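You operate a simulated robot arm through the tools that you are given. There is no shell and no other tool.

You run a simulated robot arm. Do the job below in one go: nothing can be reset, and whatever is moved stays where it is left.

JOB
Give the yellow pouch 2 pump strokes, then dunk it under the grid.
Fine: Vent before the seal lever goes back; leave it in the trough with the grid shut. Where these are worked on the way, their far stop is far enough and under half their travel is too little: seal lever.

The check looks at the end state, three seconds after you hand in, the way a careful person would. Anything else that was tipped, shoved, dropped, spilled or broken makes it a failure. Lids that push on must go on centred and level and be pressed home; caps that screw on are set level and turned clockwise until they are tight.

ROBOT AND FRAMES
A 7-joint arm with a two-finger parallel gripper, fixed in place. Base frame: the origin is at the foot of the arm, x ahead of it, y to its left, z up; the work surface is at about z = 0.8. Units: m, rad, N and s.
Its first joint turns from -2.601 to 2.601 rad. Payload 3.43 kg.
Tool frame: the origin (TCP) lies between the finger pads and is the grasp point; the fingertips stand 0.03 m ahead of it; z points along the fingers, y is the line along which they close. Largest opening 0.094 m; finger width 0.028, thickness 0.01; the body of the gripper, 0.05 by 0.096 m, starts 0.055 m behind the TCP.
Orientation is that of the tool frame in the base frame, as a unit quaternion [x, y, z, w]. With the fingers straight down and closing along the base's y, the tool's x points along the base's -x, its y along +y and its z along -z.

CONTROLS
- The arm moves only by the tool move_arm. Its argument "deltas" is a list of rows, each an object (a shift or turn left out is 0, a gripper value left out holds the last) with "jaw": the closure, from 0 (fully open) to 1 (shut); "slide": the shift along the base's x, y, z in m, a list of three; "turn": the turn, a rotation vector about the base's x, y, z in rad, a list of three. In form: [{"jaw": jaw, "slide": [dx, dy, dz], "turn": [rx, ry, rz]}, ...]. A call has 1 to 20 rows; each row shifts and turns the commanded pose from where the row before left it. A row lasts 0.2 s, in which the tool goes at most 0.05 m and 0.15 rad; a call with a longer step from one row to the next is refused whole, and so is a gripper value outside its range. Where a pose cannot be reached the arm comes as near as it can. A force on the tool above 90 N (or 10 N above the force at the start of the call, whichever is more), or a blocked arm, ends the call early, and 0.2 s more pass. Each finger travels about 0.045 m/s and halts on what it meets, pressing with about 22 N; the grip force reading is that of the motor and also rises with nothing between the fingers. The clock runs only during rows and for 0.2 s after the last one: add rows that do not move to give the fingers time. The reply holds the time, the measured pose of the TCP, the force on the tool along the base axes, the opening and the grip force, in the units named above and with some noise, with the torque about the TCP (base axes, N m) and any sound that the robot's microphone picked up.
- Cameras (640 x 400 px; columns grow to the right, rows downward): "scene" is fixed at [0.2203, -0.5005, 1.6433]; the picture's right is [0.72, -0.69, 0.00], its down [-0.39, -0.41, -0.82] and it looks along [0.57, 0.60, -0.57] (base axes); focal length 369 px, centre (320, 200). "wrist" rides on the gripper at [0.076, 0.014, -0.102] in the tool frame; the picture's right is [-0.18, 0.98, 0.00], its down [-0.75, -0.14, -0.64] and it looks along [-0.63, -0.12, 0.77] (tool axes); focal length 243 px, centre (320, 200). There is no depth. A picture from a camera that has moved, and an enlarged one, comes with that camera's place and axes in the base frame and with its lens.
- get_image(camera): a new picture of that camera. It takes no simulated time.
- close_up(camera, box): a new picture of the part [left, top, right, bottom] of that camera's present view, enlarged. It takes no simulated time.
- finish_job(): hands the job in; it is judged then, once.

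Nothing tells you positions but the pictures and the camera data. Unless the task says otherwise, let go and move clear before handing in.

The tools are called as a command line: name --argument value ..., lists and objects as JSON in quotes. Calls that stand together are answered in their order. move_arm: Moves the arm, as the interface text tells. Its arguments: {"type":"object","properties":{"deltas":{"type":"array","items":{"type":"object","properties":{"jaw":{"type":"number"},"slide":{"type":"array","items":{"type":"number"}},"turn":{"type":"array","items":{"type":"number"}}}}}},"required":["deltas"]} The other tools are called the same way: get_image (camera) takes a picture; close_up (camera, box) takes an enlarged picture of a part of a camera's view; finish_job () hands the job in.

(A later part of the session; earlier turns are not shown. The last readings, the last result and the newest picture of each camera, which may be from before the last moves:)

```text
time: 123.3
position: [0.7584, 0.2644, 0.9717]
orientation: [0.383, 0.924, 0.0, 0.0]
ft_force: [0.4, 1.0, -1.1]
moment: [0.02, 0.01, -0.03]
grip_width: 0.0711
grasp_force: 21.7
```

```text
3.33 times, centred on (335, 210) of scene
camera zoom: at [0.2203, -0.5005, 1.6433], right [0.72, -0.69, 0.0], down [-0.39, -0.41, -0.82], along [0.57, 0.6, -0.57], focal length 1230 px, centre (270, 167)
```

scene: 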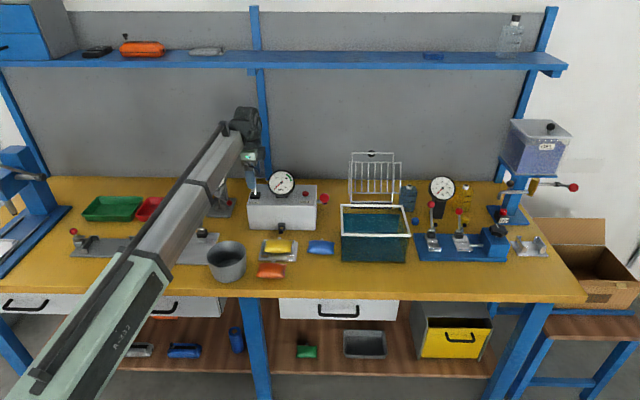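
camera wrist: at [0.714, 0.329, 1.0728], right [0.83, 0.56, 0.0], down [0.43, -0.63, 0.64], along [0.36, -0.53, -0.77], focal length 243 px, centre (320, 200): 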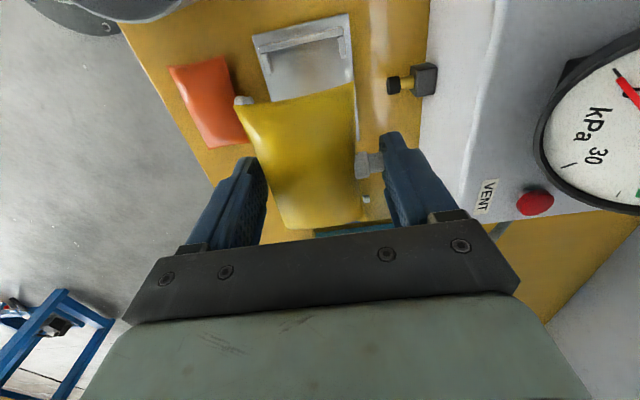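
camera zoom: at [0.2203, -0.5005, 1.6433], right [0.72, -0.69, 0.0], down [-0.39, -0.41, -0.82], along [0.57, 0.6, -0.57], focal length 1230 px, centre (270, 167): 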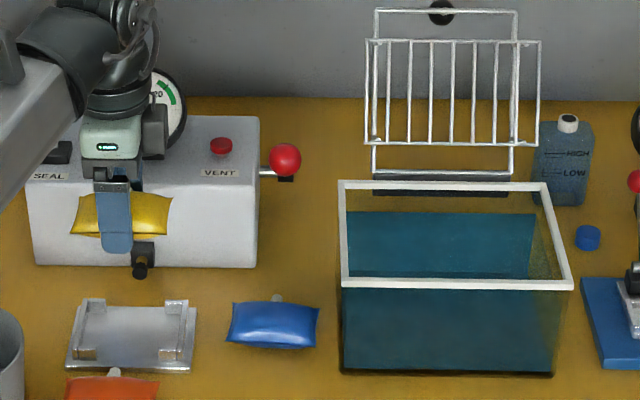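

The pouch is out of the cradle, and the station is back to its rest state. Now I'll carry it over the front-left part of the trough, staying above the rim.

move_arm --deltas '[{"slide": [0.0308, -0.0269, 0.012]}, {"slide": [0.0308, -0.0269, 0]}, {"slide": [0.0308, -0.0269, 0]}, {"slide": [0.0308, -0.0269, 0]}, {"slide": [0.0308, -0.0269, 0]}, {"slide": [0.0308, -0.0269, 0]}, {"slide": [0.0306, -0.0272, 0]}, {}, {}]'

get_image --camera "wrist"

close_up --camera "scene" --box '[310, 140, 450, 270]'

```text
time: 125.3
position: [0.9736, 0.074, 0.9828]
orientation: [0.384, 0.923, -0.001, -0.001]
ft_force: [-7.7, -6.0, -2.3]
moment: [-0.05, -0.02, 0.27]
grip_width: 0.0712
grasp_force: 22.0
```

```text
taken
camera wrist: at [0.9288, 0.1393, 1.0852], right [0.83, 0.56, 0.0], down [0.43, -0.63, 0.64], along [0.36, -0.53, -0.77], focal length 243 px, centre (320, 200)
```

wrist: 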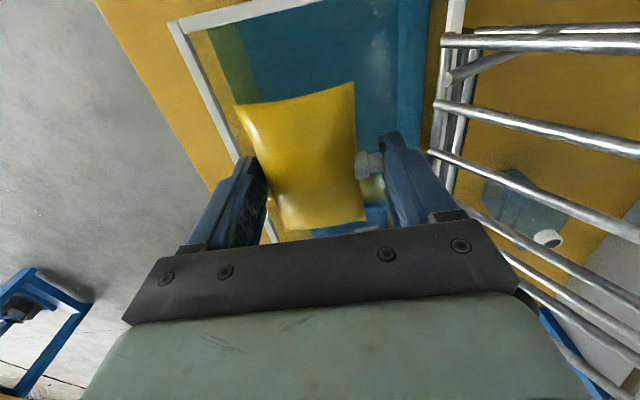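

```text
3.08 times, centred on (380, 205) of scene
camera zoom: at [0.2203, -0.5005, 1.6433], right [0.72, -0.69, 0.0], down [-0.39, -0.41, -0.82], along [0.57, 0.6, -0.57], focal length 1136 px, centre (135, 185)
```

zoom: 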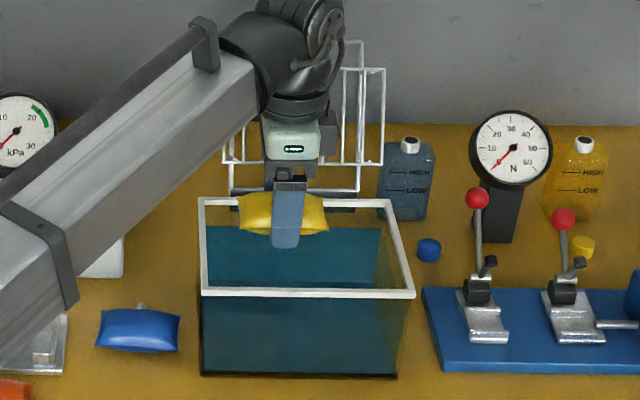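

The hand's rear is touching the open grid's lower rail (about 10 N), so this orientation doesn't fit. I'll back away at once and turn the hand by 90° so it is slimmer toward the grid.

move_arm --deltas '[{"slide": [-0.012, -0.012, 0]}, {"slide": [-0.025, -0.01, 0.005]}, {"slide": [-0.035, -0.002, 0.005]}, {"slide": [-0.035, 0, 0]}, {"slide": [-0.017, 0, 0]}, {}]'

close_up --camera "scene" --box '[310, 130, 450, 270]'

```text
time: 126.7
position: [0.8491, 0.0507, 0.9939]
orientation: [0.384, 0.924, -0.001, 0.0]
ft_force: [0.6, -1.0, -0.9]
moment: [-0.03, 0.02, -0.01]
grip_width: 0.071
grasp_force: 22.1
```

```text
2.86 times, centred on (380, 200) of scene
camera zoom: at [0.2203, -0.5005, 1.6433], right [0.72, -0.69, 0.0], down [-0.39, -0.41, -0.82], along [0.57, 0.6, -0.57], focal length 1054 px, centre (149, 200)
```

zoom: 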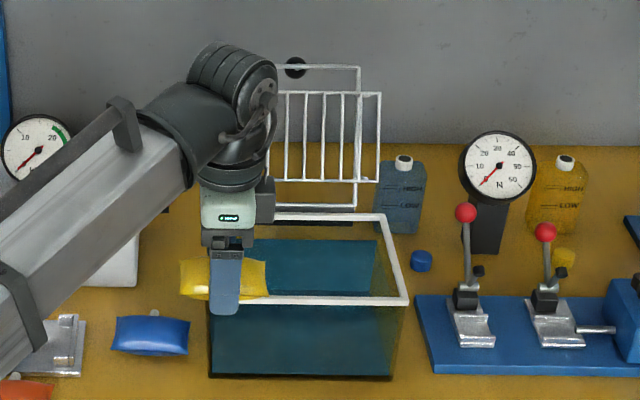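

The grid is unmoved. Now turning the hand +90° here in the clear.

move_arm --deltas '[{"turn": [0, 0, 0.1428]}, {"turn": [0, 0, 0.1428]}, {"turn": [0, 0, 0.1428]}, {"turn": [0, 0, 0.1428]}, {"turn": [0, 0, 0.1428]}, {"turn": [0, 0, 0.1428]}, {"turn": [0, 0, 0.1428]}, {"turn": [0, 0, 0.1428]}, {"turn": [0, 0, 0.1428]}, {"turn": [0, 0, 0.1428]}, {"turn": [0, 0, 0.1428]}, {}]'

get_image --camera "wrist"

close_up --camera "scene" --box '[310, 130, 450, 270]'

```text
time: 129.3
position: [0.8493, 0.0522, 0.9941]
orientation: [-0.383, 0.924, 0.0, 0.0]
ft_force: [0.6, 0.0, 0.1]
moment: [0.02, 0.04, 0.01]
grip_width: 0.0707
grasp_force: 22.3
```

```text
taken
camera wrist: at [0.7852, 0.0085, 1.095], right [-0.56, 0.83, 0.0], down [0.63, 0.43, 0.64], along [0.53, 0.36, -0.77], focal length 243 px, centre (320, 200)
```

wrist: 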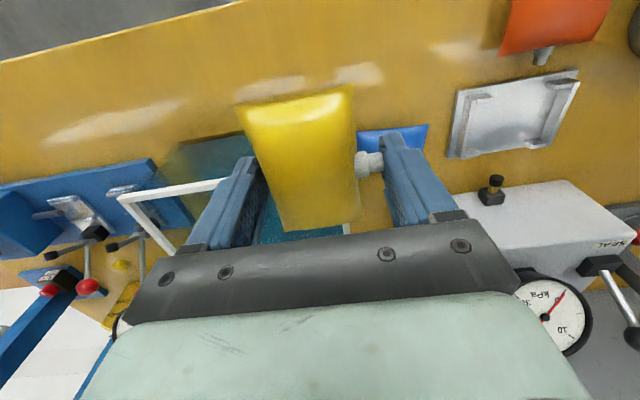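

```text
2.86 times, centred on (380, 200) of scene
camera zoom: at [0.2203, -0.5005, 1.6433], right [0.72, -0.69, 0.0], down [-0.39, -0.41, -0.82], along [0.57, 0.6, -0.57], focal length 1054 px, centre (149, 200)
```

zoom: 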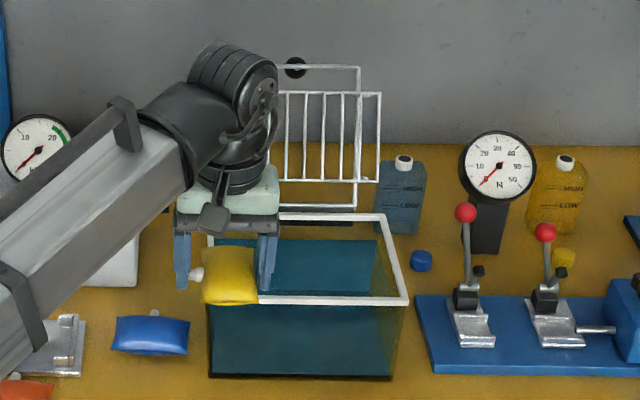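

Turned without trouble. Now I'll bring the pouch over the trough again in this slimmer orientation and check clearance before lowering.

move_arm --deltas '[{"slide": [0.0318, 0.004, 0]}, {"slide": [0.0318, 0.004, 0]}, {"slide": [0.0318, 0.004, 0]}, {"slide": [0.0256, 0.0022, 0]}, {}]'

get_image --camera "wrist"

close_up --camera "scene" --box '[320, 140, 440, 270]'

```text
time: 130.5
position: [0.9703, 0.0665, 0.9927]
orientation: [-0.381, 0.924, 0.0, 0.0]
ft_force: [0.9, -0.2, -0.3]
moment: [-0.02, -0.02, -0.02]
grip_width: 0.0709
grasp_force: 21.5
```

```text
taken
camera wrist: at [0.9059, 0.023, 1.0949], right [-0.56, 0.83, 0.0], down [0.63, 0.43, 0.64], along [0.53, 0.36, -0.77], focal length 243 px, centre (320, 200)
```

wrist: 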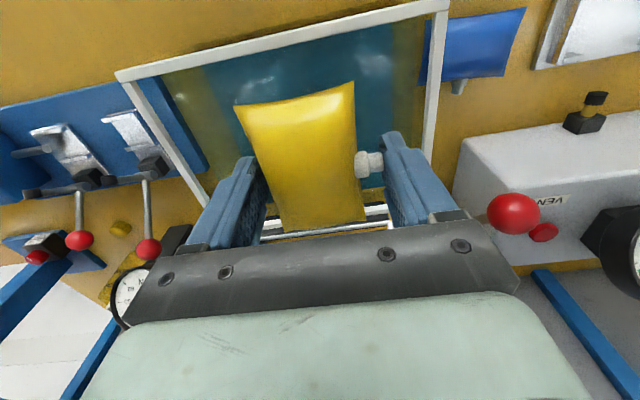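

```text
3.08 times, centred on (380, 205) of scene
camera zoom: at [0.2203, -0.5005, 1.6433], right [0.72, -0.69, 0.0], down [-0.39, -0.41, -0.82], along [0.57, 0.6, -0.57], focal length 1136 px, centre (135, 185)
```

zoom: 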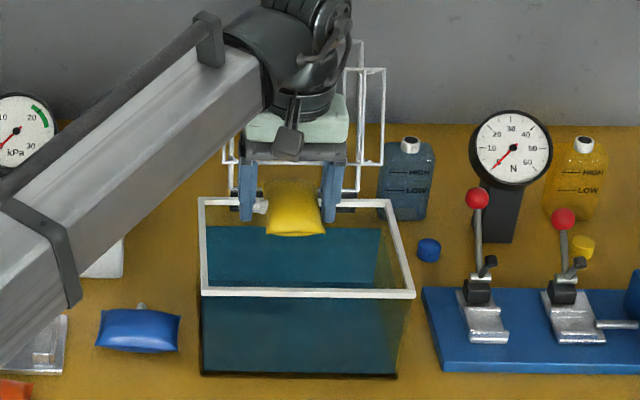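

There's about 10 mm clearance to the front rim and none touching the grid. I'll lower in steps, watching forces.

move_arm --deltas '[{"slide": [0, 0, -0.018]}, {"slide": [0, 0, -0.018]}, {}]'

move_arm --deltas '[{"slide": [0, 0, -0.012]}, {"slide": [0, 0, -0.01]}, {}]'

get_image --camera "wrist"

close_up --camera "scene" --box '[320, 140, 440, 270]'

```text
time: 131.3
position: [0.9703, 0.0662, 0.9561]
orientation: [-0.382, 0.924, 0.0, 0.0]
ft_force: [0.3, -0.2, -0.4]
moment: [0.03, -0.02, 0.03]
grip_width: 0.0707
grasp_force: 21.6
```

```text
time: 132.1
position: [0.9714, 0.0662, 0.935]
orientation: [-0.382, 0.924, 0.0, 0.0]
ft_force: [-0.5, -0.2, 0.1]
moment: [0.03, 0.0, 0.02]
grip_width: 0.0707
grasp_force: 22.1
```

```text
taken
camera wrist: at [0.9064, 0.023, 1.0367], right [-0.56, 0.83, 0.0], down [0.63, 0.43, 0.64], along [0.53, 0.36, -0.77], focal length 243 px, centre (320, 200)
```

wrist: 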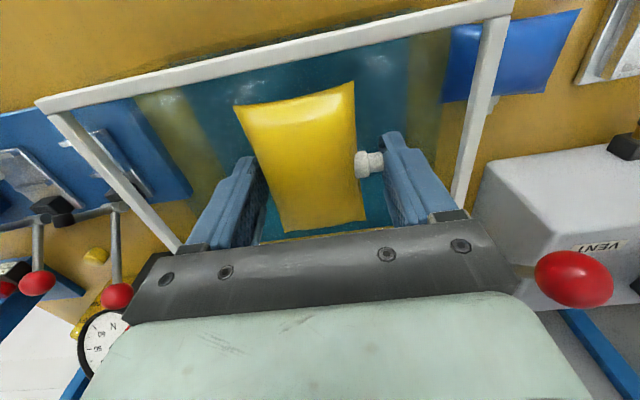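

```text
3.08 times, centred on (380, 205) of scene
camera zoom: at [0.2203, -0.5005, 1.6433], right [0.72, -0.69, 0.0], down [-0.39, -0.41, -0.82], along [0.57, 0.6, -0.57], focal length 1136 px, centre (135, 185)
```

zoom: 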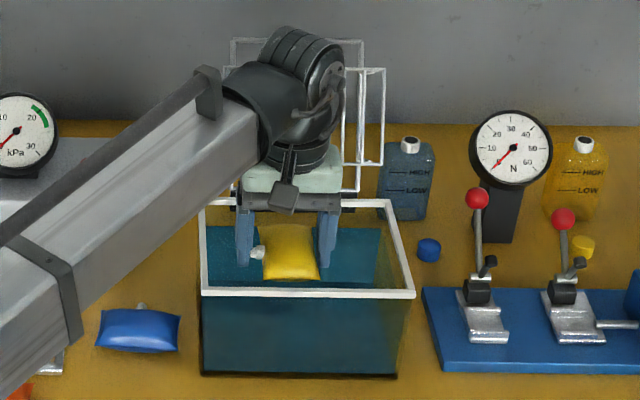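

No contact and the pouch is now inside the trough opening. I'll continue lowering to the water surface.

move_arm --deltas '[{"slide": [0, 0, -0.012]}, {"slide": [0, 0, -0.012]}, {}]'

move_arm --deltas '[{"slide": [0, 0, -0.012]}, {"slide": [0, 0, -0.01]}, {}]'

close_up --camera "scene" --box '[330, 150, 430, 270]'

get_image --camera "wrist"

```text
time: 132.9
position: [0.9715, 0.067, 0.9113]
orientation: [-0.382, 0.924, 0.0, -0.001]
ft_force: [-0.4, 0.1, 0.0]
moment: [0.04, -0.01, 0.01]
grip_width: 0.071
grasp_force: 22.3
```

```text
time: 133.7
position: [0.9713, 0.0654, 0.8893]
orientation: [-0.383, 0.924, 0.0, 0.0]
ft_force: [0.0, -0.7, 1.9]
moment: [0.01, 0.02, 0.02]
grip_width: 0.0707
grasp_force: 22.1
```

```text
3.33 times, centred on (380, 210) of scene
camera zoom: at [0.2203, -0.5005, 1.6433], right [0.72, -0.69, 0.0], down [-0.39, -0.41, -0.82], along [0.57, 0.6, -0.57], focal length 1230 px, centre (120, 167)
```

zoom: 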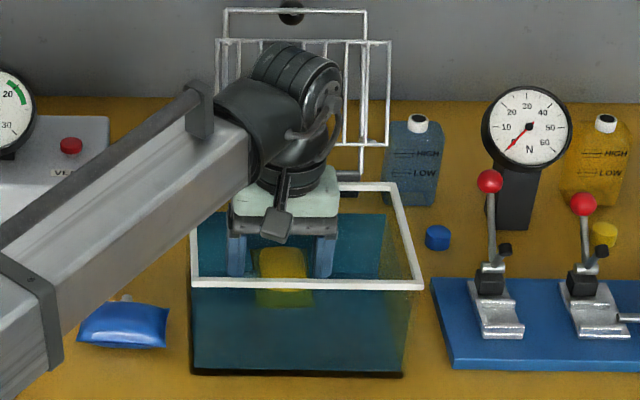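

```text
taken
camera wrist: at [0.9061, 0.0227, 0.9909], right [-0.56, 0.83, 0.0], down [0.63, 0.43, 0.64], along [0.53, 0.36, -0.77], focal length 243 px, centre (320, 200)
```

wrist: 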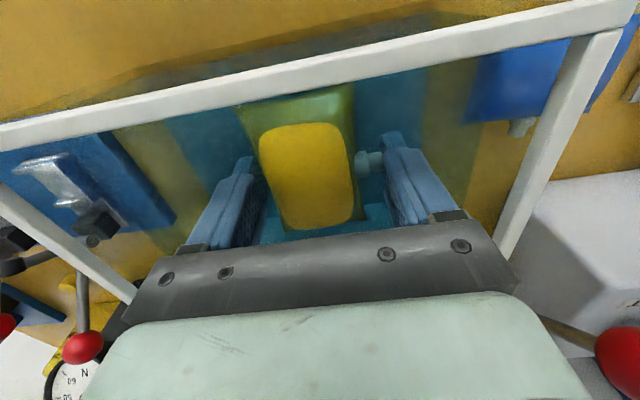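

The pouch is half in the water with a light buoyant lift, so it floats. I'll release it here and rise straight up.

move_arm --deltas '[{"jaw": 0.22}, {"jaw": 0.16}, {"jaw": 0.1}, {}, {}]'

get_image --camera "wrist"

close_up --camera "scene" --box '[330, 150, 430, 270]'

```text
time: 134.9
position: [0.9707, 0.0657, 0.8903]
orientation: [-0.382, 0.924, 0.0, 0.0]
ft_force: [0.3, 0.5, 0.4]
moment: [0.03, 0.02, 0.0]
grip_width: 0.0849
grasp_force: 0.1
```

```text
taken
camera wrist: at [0.9061, 0.0228, 0.9909], right [-0.56, 0.83, 0.0], down [0.63, 0.43, 0.64], along [0.53, 0.36, -0.77], focal length 243 px, centre (320, 200)
```

wrist: 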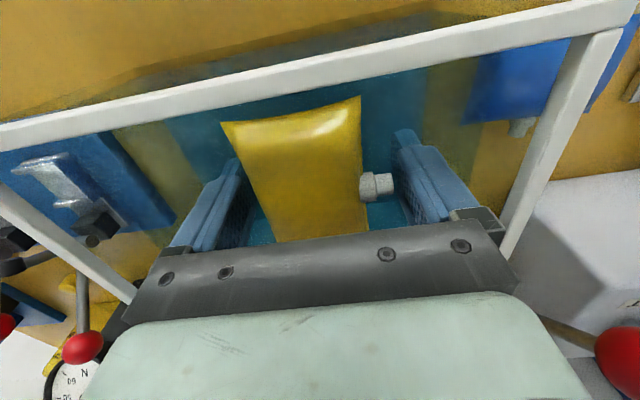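

```text
3.33 times, centred on (380, 210) of scene
camera zoom: at [0.2203, -0.5005, 1.6433], right [0.72, -0.69, 0.0], down [-0.39, -0.41, -0.82], along [0.57, 0.6, -0.57], focal length 1230 px, centre (120, 167)
```

zoom: 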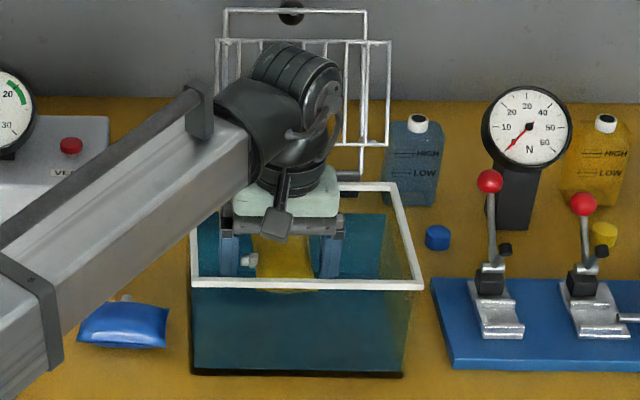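

Released and floating. I'll rise straight up clear of the trough.

move_arm --deltas '[{"slide": [0, 0, 0.02]}, {"slide": [0, 0, 0.03]}, {"slide": [0, 0, 0.035]}, {"slide": [-0.01, -0.01, 0.02]}, {"slide": [-0.02, -0.015, 0]}, {"slide": [-0.03, -0.01, 0]}, {"slide": [-0.04, 0, 0]}, {}]'

get_image --camera "wrist"

close_up --camera "scene" --box '[320, 140, 440, 270]'

```text
time: 136.7
position: [0.8701, 0.032, 0.9942]
orientation: [-0.382, 0.924, 0.0, 0.0]
ft_force: [-0.2, 0.0, 0.4]
moment: [0.02, 0.01, 0.01]
grip_width: 0.0847
grasp_force: 0.1
```

```text
taken
camera wrist: at [0.8055, -0.011, 1.096], right [-0.56, 0.83, 0.0], down [0.63, 0.43, 0.64], along [0.53, 0.36, -0.77], focal length 243 px, centre (320, 200)
```

wrist: 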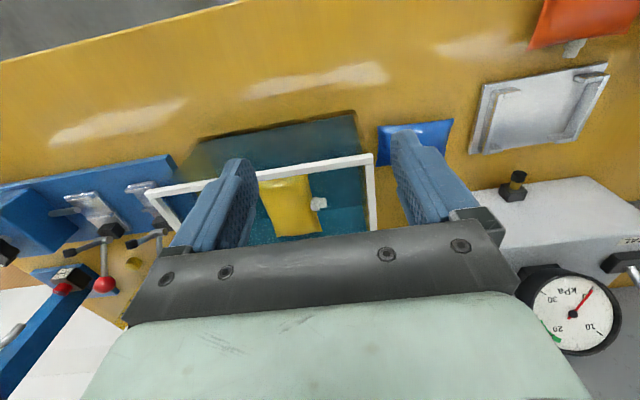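

```text
3.08 times, centred on (380, 205) of scene
camera zoom: at [0.2203, -0.5005, 1.6433], right [0.72, -0.69, 0.0], down [-0.39, -0.41, -0.82], along [0.57, 0.6, -0.57], focal length 1136 px, centre (135, 185)
```

zoom: 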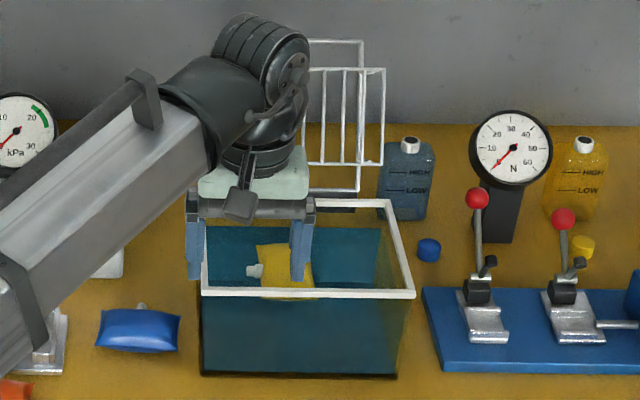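

The pouch floats in the trough under where the grid will come down. I'll move the arm left to get a clear view of the grid and plan how to close it.

move_arm --deltas '[{"jaw": 0.6, "slide": [-0.02, 0.03, 0]}, {"jaw": 1.0, "slide": [-0.02, 0.04, 0]}, {"slide": [-0.02, 0.04, 0]}, {"slide": [-0.01, 0.03, 0.02]}, {"slide": [0, 0.03, 0.02]}, {}]'

close_up --camera "scene" --box '[330, 140, 420, 220]'

get_image --camera "wrist"

```text
time: 138.1
position: [0.7999, 0.2015, 1.0327]
orientation: [-0.382, 0.924, 0.0, 0.0]
ft_force: [-0.7, -0.6, 0.8]
moment: [0.03, 0.0, 0.0]
grip_width: 0.0
grasp_force: 22.2
```

```text
5.00 times, centred on (375, 180) of scene
camera zoom: at [0.2203, -0.5005, 1.6433], right [0.72, -0.69, 0.0], down [-0.39, -0.41, -0.82], along [0.57, 0.6, -0.57], focal length 1845 px, centre (45, 300)
```

zoom: 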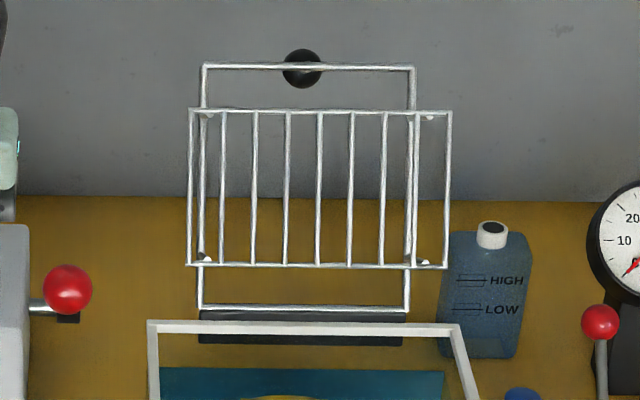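

```text
taken
camera wrist: at [0.736, 0.1582, 1.1355], right [-0.56, 0.83, 0.0], down [0.63, 0.43, 0.64], along [0.53, 0.36, -0.77], focal length 243 px, centre (320, 200)
```

wrist: 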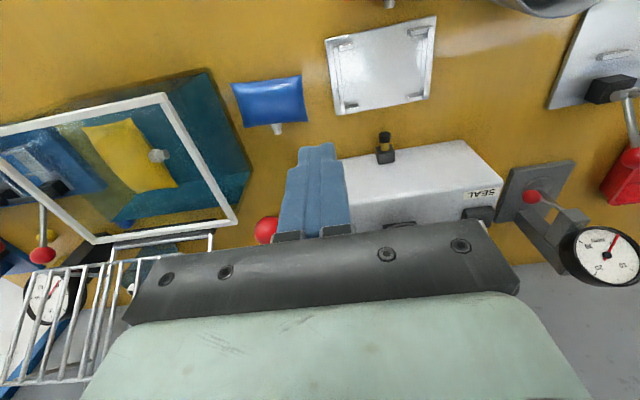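

close_up --camera "wrist" --box '[0, 210, 230, 400]'

```text
2.11 times, centred on (115, 305) of wrist
camera zoom: at [0.736, 0.1582, 1.1355], right [-0.56, 0.83, 0.0], down [0.63, 0.43, 0.64], along [0.53, 0.36, -0.77], focal length 511 px, centre (752, -21)
```

zoom: 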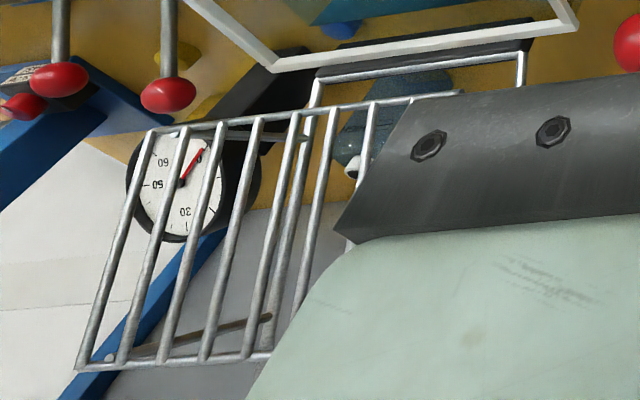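

The grid panel's lower rail (near (0.977, 0.137), z≈0.985) sits in front of the hinge, and the grid is nearly balanced. Pressing that rail down should tip the grid forward. I'll turn the hand to the -45° orientation with closed fingers.

move_arm --deltas '[{"slide": [0, 0, -0.035]}, {"turn": [0, 0, -0.1428]}, {"turn": [0, 0, -0.1428]}, {"turn": [0, 0, -0.1428]}, {"turn": [0, 0, -0.1428]}, {"turn": [0, 0, -0.1428]}, {"turn": [0, 0, -0.1428]}, {"turn": [0, 0, -0.1428]}, {"turn": [0, 0, -0.1428]}, {"turn": [0, 0, -0.1428]}, {"turn": [0, 0, -0.1428]}, {"turn": [0, 0, -0.1428]}, {}]'

move_arm --deltas '[{"slide": [0, 0, 0.04]}, {"slide": [0, 0, 0.03]}, {"slide": [0.03, -0.02, 0]}, {"slide": [0.035, -0.02, 0]}, {"slide": [0.035, -0.02, 0]}, {"slide": [0.035, -0.01, 0]}, {"slide": [0.02, 0, 0]}, {}]'

get_image --camera "wrist"

close_up --camera "scene" --box '[320, 130, 430, 230]'

```text
time: 140.9
position: [0.8006, 0.2006, 0.9979]
orientation: [0.385, 0.923, 0.0, 0.0]
ft_force: [0.4, 0.7, 0.4]
moment: [-0.01, 0.05, 0.01]
grip_width: 0.0
grasp_force: 22.1
```

```text
time: 142.7
position: [0.9554, 0.13, 1.0691]
orientation: [0.384, 0.923, 0.0, 0.0]
ft_force: [-0.2, 0.8, -0.6]
moment: [-0.02, 0.0, 0.02]
grip_width: 0.0
grasp_force: 22.0
```

```text
taken
camera wrist: at [0.9121, 0.1953, 1.1709], right [0.83, 0.56, 0.0], down [0.43, -0.63, 0.64], along [0.36, -0.53, -0.77], focal length 243 px, centre (320, 200)
```

wrist: 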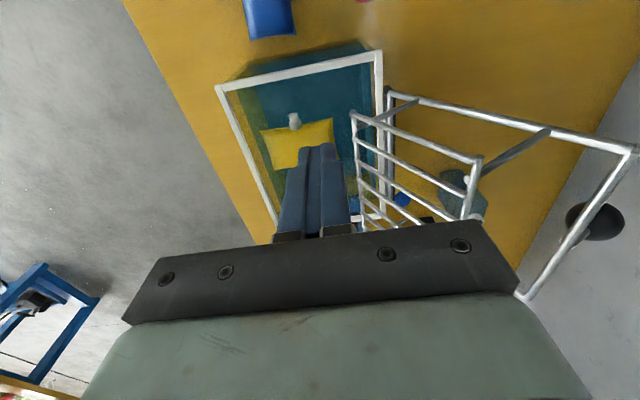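

```text
4.00 times, centred on (375, 180) of scene
camera zoom: at [0.2203, -0.5005, 1.6433], right [0.72, -0.69, 0.0], down [-0.39, -0.41, -0.82], along [0.57, 0.6, -0.57], focal length 1476 px, centre (100, 280)
```

zoom: 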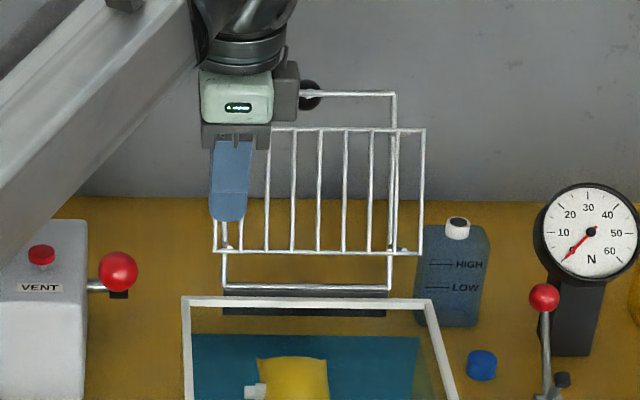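

The side view shows the grid clearly, and the panel's lower-left corner is about 27 mm ahead of my fingers. I'll move over the lower rail and come down on it.

move_arm --deltas '[{"slide": [0.0106, 0.0035, 0]}, {"slide": [0.0107, 0.0035, 0]}, {"slide": [0, 0, -0.02]}, {"slide": [0, 0, -0.018]}, {}]'

close_up --camera "wrist" --box '[240, 30, 500, 240]'

close_up --camera "scene" --box '[330, 150, 410, 220]'

```text
time: 143.9
position: [0.9764, 0.1365, 1.0333]
orientation: [0.383, 0.924, 0.0, 0.0]
ft_force: [-1.8, -3.8, 7.6]
moment: [-0.03, 0.03, 0.01]
grip_width: 0.0
grasp_force: 22.0
```

```text
1.90 times, centred on (370, 135) of wrist
camera zoom: at [0.9323, 0.2019, 1.1332], right [0.83, 0.56, 0.0], down [0.43, -0.63, 0.64], along [0.36, -0.53, -0.77], focal length 462 px, centre (225, 324)
```

zoom: 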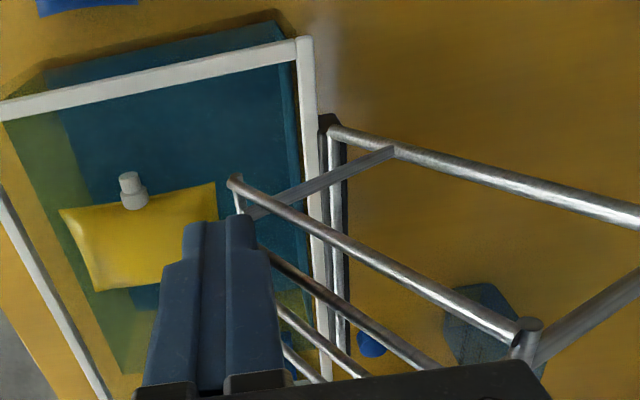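

```text
5.71 times, centred on (370, 185) of scene
camera zoom: at [0.2203, -0.5005, 1.6433], right [0.72, -0.69, 0.0], down [-0.39, -0.41, -0.82], along [0.57, 0.6, -0.57], focal length 2109 px, centre (34, 286)
```

zoom: 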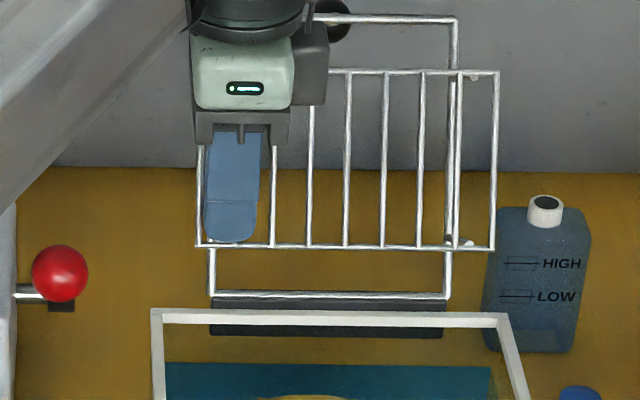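

The fingertips are on the lower rail (about 8 N). I'll press down in small steps and watch whether the grid tips forward.

move_arm --deltas '[{"slide": [0, 0, -0.004]}, {}]'

move_arm --deltas '[{"slide": [-0.002, -0.002, -0.004]}, {}]'

close_up --camera "wrist" --box '[240, 30, 500, 240]'

close_up --camera "scene" --box '[330, 140, 410, 220]'

```text
time: 144.5
position: [0.9754, 0.1345, 1.0296]
orientation: [0.384, 0.923, 0.0, 0.001]
ft_force: [-11.2, -15.6, 37.3]
moment: [-0.17, 0.14, 0.03]
grip_width: 0.0001
grasp_force: 22.3
```

```text
time: 145.1
position: [0.9724, 0.1334, 1.0267]
orientation: [0.385, 0.923, -0.002, 0.002]
ft_force: [-19.4, -27.2, 57.9]
moment: [-0.39, 0.3, 0.07]
grip_width: 0.0
grasp_force: 21.5
```

```text
1.90 times, centred on (370, 135) of wrist
camera zoom: at [0.9279, 0.1981, 1.1284], right [0.83, 0.56, 0.0], down [0.43, -0.63, 0.64], along [0.36, -0.53, -0.76], focal length 462 px, centre (225, 324)
```

zoom: 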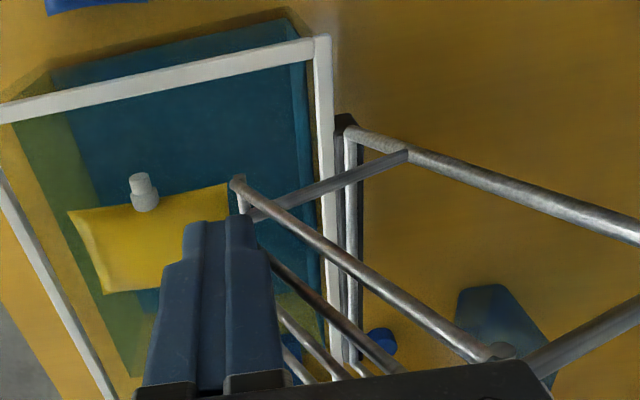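

```text
5.00 times, centred on (370, 180) of scene
camera zoom: at [0.2203, -0.5005, 1.6433], right [0.72, -0.69, 0.0], down [-0.39, -0.41, -0.82], along [0.57, 0.6, -0.57], focal length 1845 px, centre (70, 300)
```

zoom: 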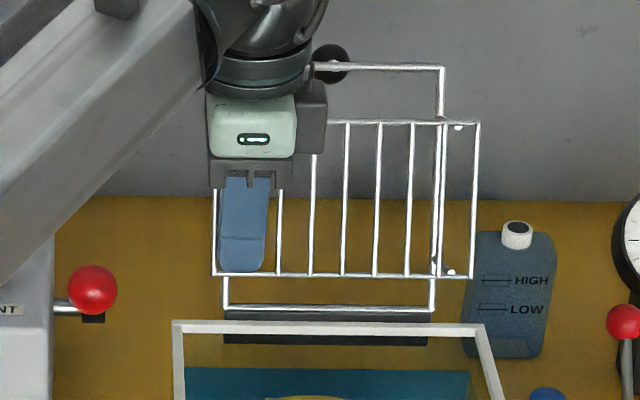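

The grid is starting to tip but friction under the fingertip works against me. I'll combine the press with a forward drag along the rail's arc.

move_arm --deltas '[{"slide": [-0.0035, -0.0035, 0.001]}, {"slide": [-0.0035, -0.0035, 0]}, {}]'

close_up --camera "wrist" --box '[240, 30, 500, 240]'

close_up --camera "scene" --box '[330, 140, 410, 220]'

```text
time: 145.9
position: [0.9683, 0.1313, 1.0232]
orientation: [0.382, 0.924, 0.002, -0.001]
ft_force: [-1.0, 1.4, 0.2]
moment: [-0.02, -0.03, 0.02]
grip_width: 0.0
grasp_force: 21.8
```

```text
1.90 times, centred on (370, 135) of wrist
camera zoom: at [0.9236, 0.1956, 1.1245], right [0.82, 0.57, 0.0], down [0.43, -0.63, 0.64], along [0.36, -0.53, -0.77], focal length 462 px, centre (225, 324)
```

zoom: 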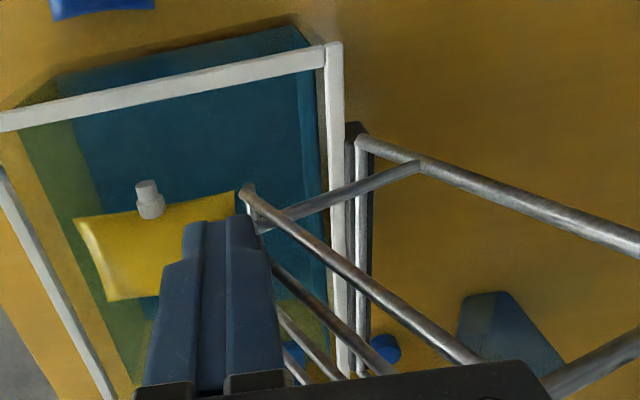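

```text
5.00 times, centred on (370, 180) of scene
camera zoom: at [0.2203, -0.5005, 1.6433], right [0.72, -0.69, 0.0], down [-0.39, -0.41, -0.82], along [0.57, 0.6, -0.57], focal length 1845 px, centre (70, 300)
```

zoom: 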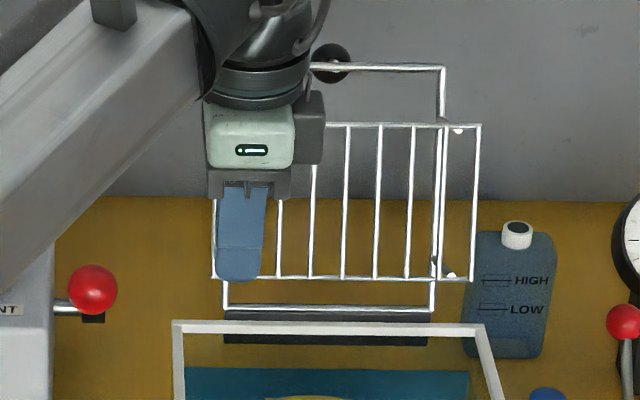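

The grid holds its position by hinge friction, so I need to guide it. It has tipped about 7° so far. I'll re-seat the fingertips on the rail and follow its arc, forward and down, with moderate pressure.

move_arm --deltas '[{"slide": [0.0025, 0.0025, 0]}, {"slide": [0, 0, -0.006]}, {"slide": [0, 0, -0.004]}, {}]'

move_arm --deltas '[{"slide": [0, 0, -0.002]}, {"slide": [-0.0022, -0.0022, -0.003]}, {"slide": [-0.0022, -0.0022, -0.003]}, {}]'

close_up --camera "wrist" --box '[240, 30, 500, 240]'

close_up --camera "scene" --box '[330, 140, 410, 220]'

```text
time: 146.9
position: [0.9699, 0.1326, 1.0145]
orientation: [0.384, 0.923, 0.001, -0.001]
ft_force: [0.6, 0.9, -0.6]
moment: [-0.03, -0.01, 0.02]
grip_width: 0.0
grasp_force: 21.9
```

```text
time: 147.9
position: [0.9658, 0.1272, 1.006]
orientation: [0.384, 0.924, 0.0, 0.001]
ft_force: [-0.2, 0.4, 0.0]
moment: [0.02, 0.01, 0.01]
grip_width: 0.0
grasp_force: 22.5
```

```text
1.90 times, centred on (370, 135) of wrist
camera zoom: at [0.9221, 0.1915, 1.1079], right [0.83, 0.56, 0.0], down [0.43, -0.63, 0.64], along [0.36, -0.53, -0.77], focal length 462 px, centre (225, 324)
```

zoom: 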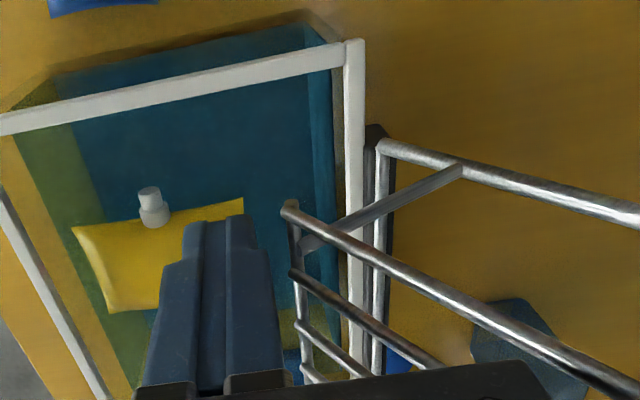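

```text
5.00 times, centred on (370, 180) of scene
camera zoom: at [0.2203, -0.5005, 1.6433], right [0.72, -0.69, 0.0], down [-0.39, -0.41, -0.82], along [0.57, 0.6, -0.57], focal length 1845 px, centre (70, 300)
```

zoom: 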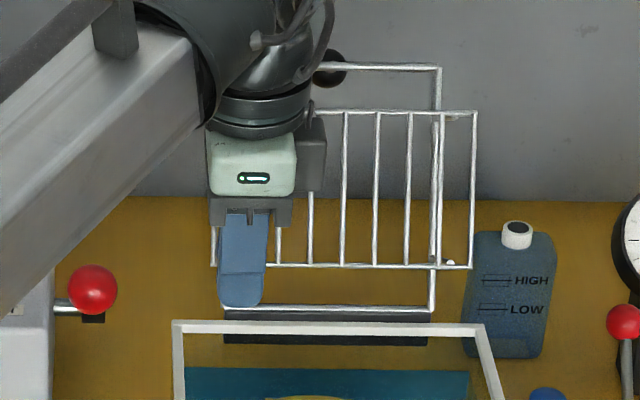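

The grid swung back to its rest position, so pressing the lower rail is inefficient. Instead I'll reach behind the top-left of the panel with the rear finger of the open jaw and pull it forward. First up and over.

move_arm --deltas '[{"slide": [-0.005, -0.005, 0.02]}, {"slide": [0, 0, 0.04]}, {"slide": [0, 0, 0.05], "jaw": 0.5}, {"jaw": 0.0}, {"slide": [0.005, 0.015, 0]}, {"slide": [0.0055, 0.0135, 0]}, {}, {}]'

get_image --camera "wrist"

close_up --camera "scene" --box '[330, 130, 420, 220]'

```text
time: 149.7
position: [0.9714, 0.1503, 1.1153]
orientation: [0.383, 0.924, 0.0, 0.0]
ft_force: [-0.1, 0.9, 0.1]
moment: [-0.01, -0.01, 0.01]
grip_width: 0.0941
grasp_force: 0.0
```

```text
taken
camera wrist: at [0.9271, 0.2142, 1.2174], right [0.83, 0.56, 0.0], down [0.43, -0.63, 0.64], along [0.36, -0.53, -0.77], focal length 243 px, centre (320, 200)
```

wrist: 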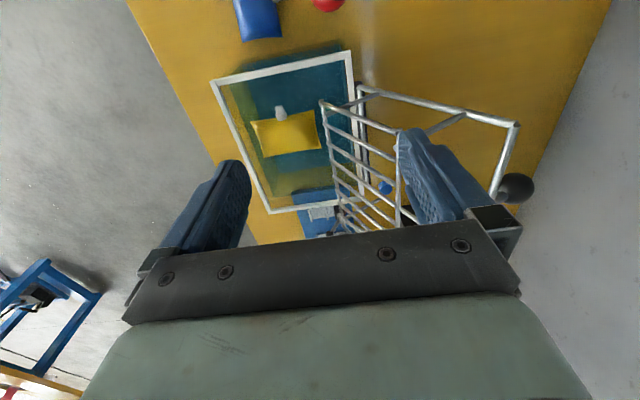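

```text
4.44 times, centred on (375, 175) of scene
camera zoom: at [0.2203, -0.5005, 1.6433], right [0.72, -0.69, 0.0], down [-0.39, -0.41, -0.82], along [0.57, 0.6, -0.57], focal length 1640 px, centre (76, 311)
```

zoom: 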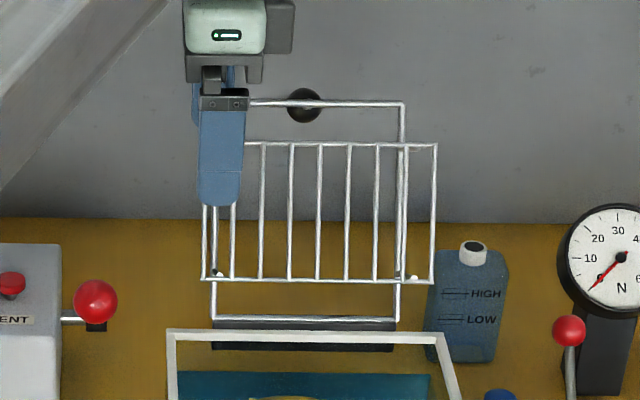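

The panel's top-left corner is about 4 mm behind the rear finger's inner face. I'll move 12 mm further back, then lower so the finger hangs behind the rail.

move_arm --deltas '[{"slide": [0.0045, 0.0045, 0]}, {"slide": [0.0042, 0.0042, 0]}, {}]'

close_up --camera "wrist" --box '[300, 60, 540, 240]'

```text
time: 150.5
position: [0.9804, 0.1581, 1.1165]
orientation: [0.383, 0.924, 0.0, 0.0]
ft_force: [-0.2, 0.8, -0.5]
moment: [0.01, -0.03, -0.02]
grip_width: 0.0939
grasp_force: 0.0
```

```text
2.22 times, centred on (420, 150) of wrist
camera zoom: at [0.9364, 0.2235, 1.2175], right [0.83, 0.56, 0.0], down [0.43, -0.63, 0.64], along [0.36, -0.53, -0.77], focal length 539 px, centre (98, 311)
```

zoom: 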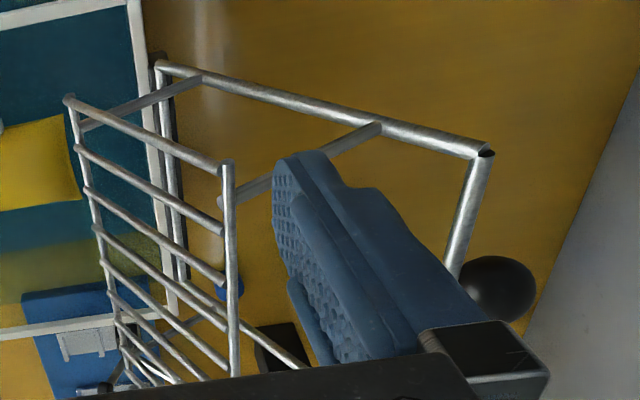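

I can see a short strut just under the finger, so I'll shift left 9 mm to miss it while still overlapping the panel's left bar, then lower behind it.

move_arm --deltas '[{"slide": [-0.0063, 0.0064, 0]}, {"slide": [0, 0, -0.02]}, {"slide": [0, 0, -0.02]}, {"slide": [0, 0, -0.012]}, {}]'

close_up --camera "wrist" --box '[300, 60, 540, 240]'

close_up --camera "scene" --box '[330, 130, 420, 220]'

```text
time: 151.7
position: [0.9759, 0.1646, 1.0644]
orientation: [0.384, 0.923, 0.0, 0.0]
ft_force: [0.3, 0.5, 0.0]
moment: [0.07, 0.03, -0.03]
grip_width: 0.0943
grasp_force: 0.0
```

```text
2.22 times, centred on (420, 150) of wrist
camera zoom: at [0.9304, 0.2304, 1.1654], right [0.83, 0.56, 0.0], down [0.43, -0.63, 0.64], along [0.36, -0.53, -0.77], focal length 539 px, centre (98, 311)
```

zoom: 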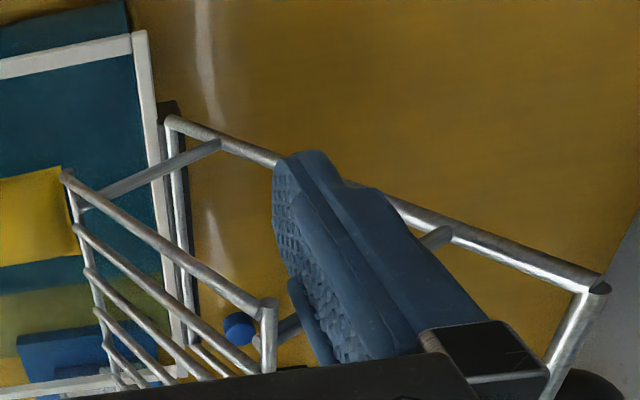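

```text
4.44 times, centred on (375, 175) of scene
camera zoom: at [0.2203, -0.5005, 1.6433], right [0.72, -0.69, 0.0], down [-0.39, -0.41, -0.82], along [0.57, 0.6, -0.57], focal length 1640 px, centre (76, 311)
```

zoom: 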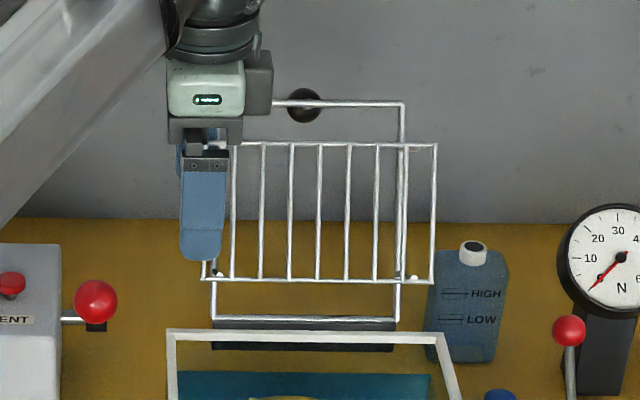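

The rear finger hangs behind the panel's left bar with about 8 mm overlap. Now pulling forward gently.

move_arm --deltas '[{"slide": [-0.004, -0.004, 0]}, {"slide": [-0.004, -0.004, 0]}, {"slide": [-0.004, -0.004, 0]}, {}]'

close_up --camera "wrist" --box '[300, 60, 540, 240]'

close_up --camera "scene" --box '[330, 130, 420, 220]'

```text
time: 152.7
position: [0.9622, 0.1522, 1.0641]
orientation: [0.383, 0.924, 0.001, 0.0]
ft_force: [0.9, 2.0, -0.2]
moment: [-0.03, 0.03, 0.11]
grip_width: 0.094
grasp_force: 0.1
```

```text
2.22 times, centred on (420, 150) of wrist
camera zoom: at [0.9179, 0.2182, 1.1658], right [0.83, 0.56, 0.0], down [0.43, -0.63, 0.64], along [0.36, -0.53, -0.77], focal length 539 px, centre (98, 311)
```

zoom: 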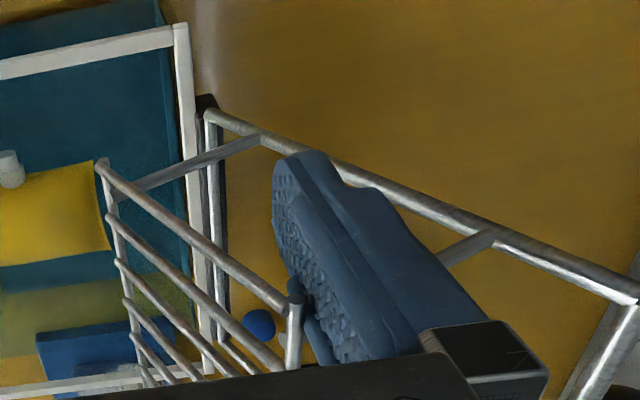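

```text
4.44 times, centred on (375, 175) of scene
camera zoom: at [0.2203, -0.5005, 1.6433], right [0.72, -0.69, 0.0], down [-0.39, -0.41, -0.82], along [0.57, 0.6, -0.57], focal length 1640 px, centre (76, 311)
```

zoom: 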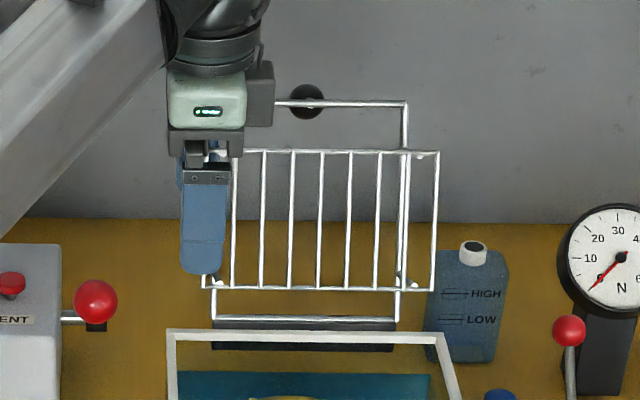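

The grid moves easily (2 N). I'll continue along its arc.

move_arm --deltas '[{"slide": [-0.005, -0.005, 0]}, {"slide": [-0.005, -0.005, -0.001]}, {"slide": [-0.005, -0.005, -0.002]}, {"slide": [-0.005, -0.005, -0.002]}, {}]'

close_up --camera "wrist" --box '[280, 40, 540, 240]'

close_up --camera "scene" --box '[330, 130, 420, 220]'

```text
time: 153.9
position: [0.9432, 0.133, 1.0595]
orientation: [0.383, 0.924, 0.0, 0.001]
ft_force: [0.0, 0.7, 0.0]
moment: [-0.01, 0.0, -0.05]
grip_width: 0.0942
grasp_force: 0.2
```

```text
2.00 times, centred on (410, 140) of wrist
camera zoom: at [0.8978, 0.1981, 1.1612], right [0.83, 0.56, 0.0], down [0.43, -0.63, 0.64], along [0.36, -0.53, -0.77], focal length 485 px, centre (140, 320)
```

zoom: 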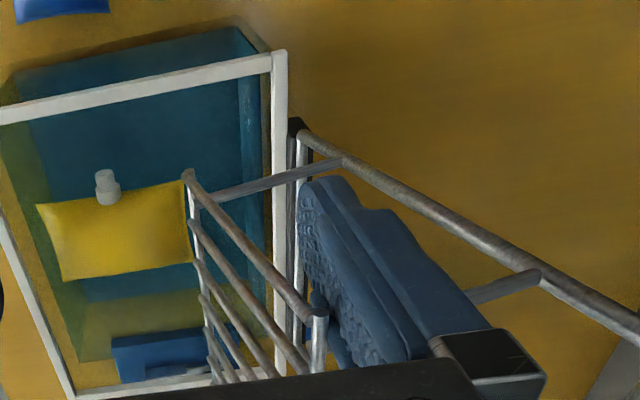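

```text
4.44 times, centred on (375, 175) of scene
camera zoom: at [0.2203, -0.5005, 1.6433], right [0.72, -0.69, 0.0], down [-0.39, -0.41, -0.82], along [0.57, 0.6, -0.57], focal length 1640 px, centre (76, 311)
```

zoom: 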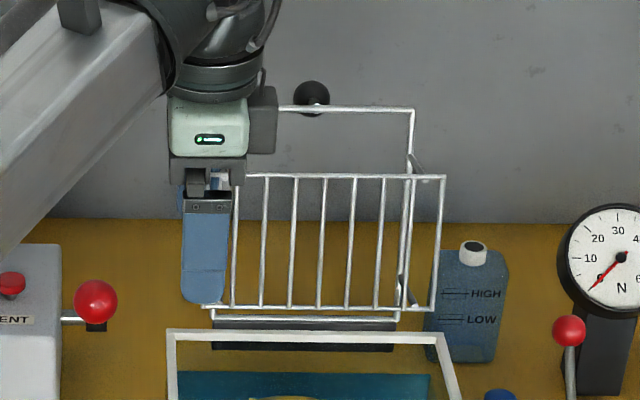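

Tipping steadily, with almost no force. Continuing forward and slightly down.

move_arm --deltas '[{"slide": [-0.005, -0.005, -0.002]}, {"slide": [-0.005, -0.005, -0.003]}, {"slide": [-0.005, -0.005, -0.003]}, {"slide": [-0.005, -0.005, -0.003]}, {}]'

close_up --camera "wrist" --box '[280, 40, 540, 240]'

close_up --camera "scene" --box '[330, 130, 420, 220]'

```text
time: 155.1
position: [0.9221, 0.1139, 1.0483]
orientation: [0.383, 0.924, 0.0, 0.0]
ft_force: [0.1, 0.9, 0.7]
moment: [0.01, 0.0, -0.01]
grip_width: 0.0938
grasp_force: 0.0
```

```text
2.00 times, centred on (410, 140) of wrist
camera zoom: at [0.8779, 0.1782, 1.1498], right [0.83, 0.56, 0.0], down [0.43, -0.63, 0.64], along [0.36, -0.53, -0.77], focal length 485 px, centre (140, 320)
```

zoom: 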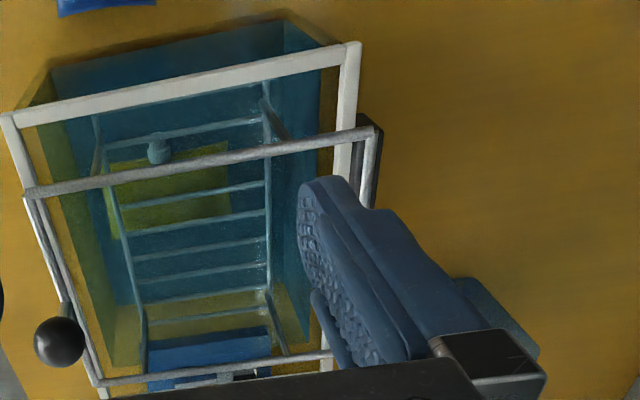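

```text
4.44 times, centred on (375, 175) of scene
camera zoom: at [0.2203, -0.5005, 1.6433], right [0.72, -0.69, 0.0], down [-0.39, -0.41, -0.82], along [0.57, 0.6, -0.57], focal length 1640 px, centre (76, 311)
```

zoom: 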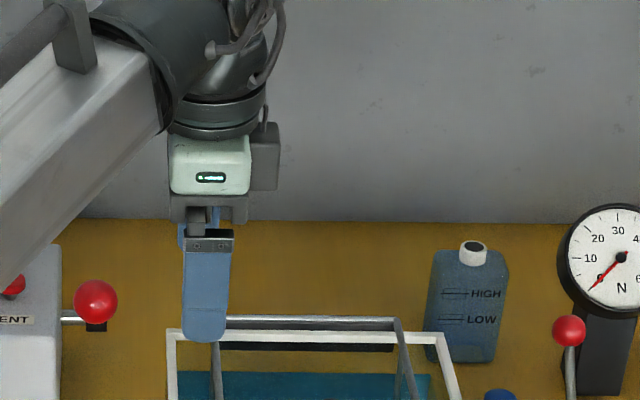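

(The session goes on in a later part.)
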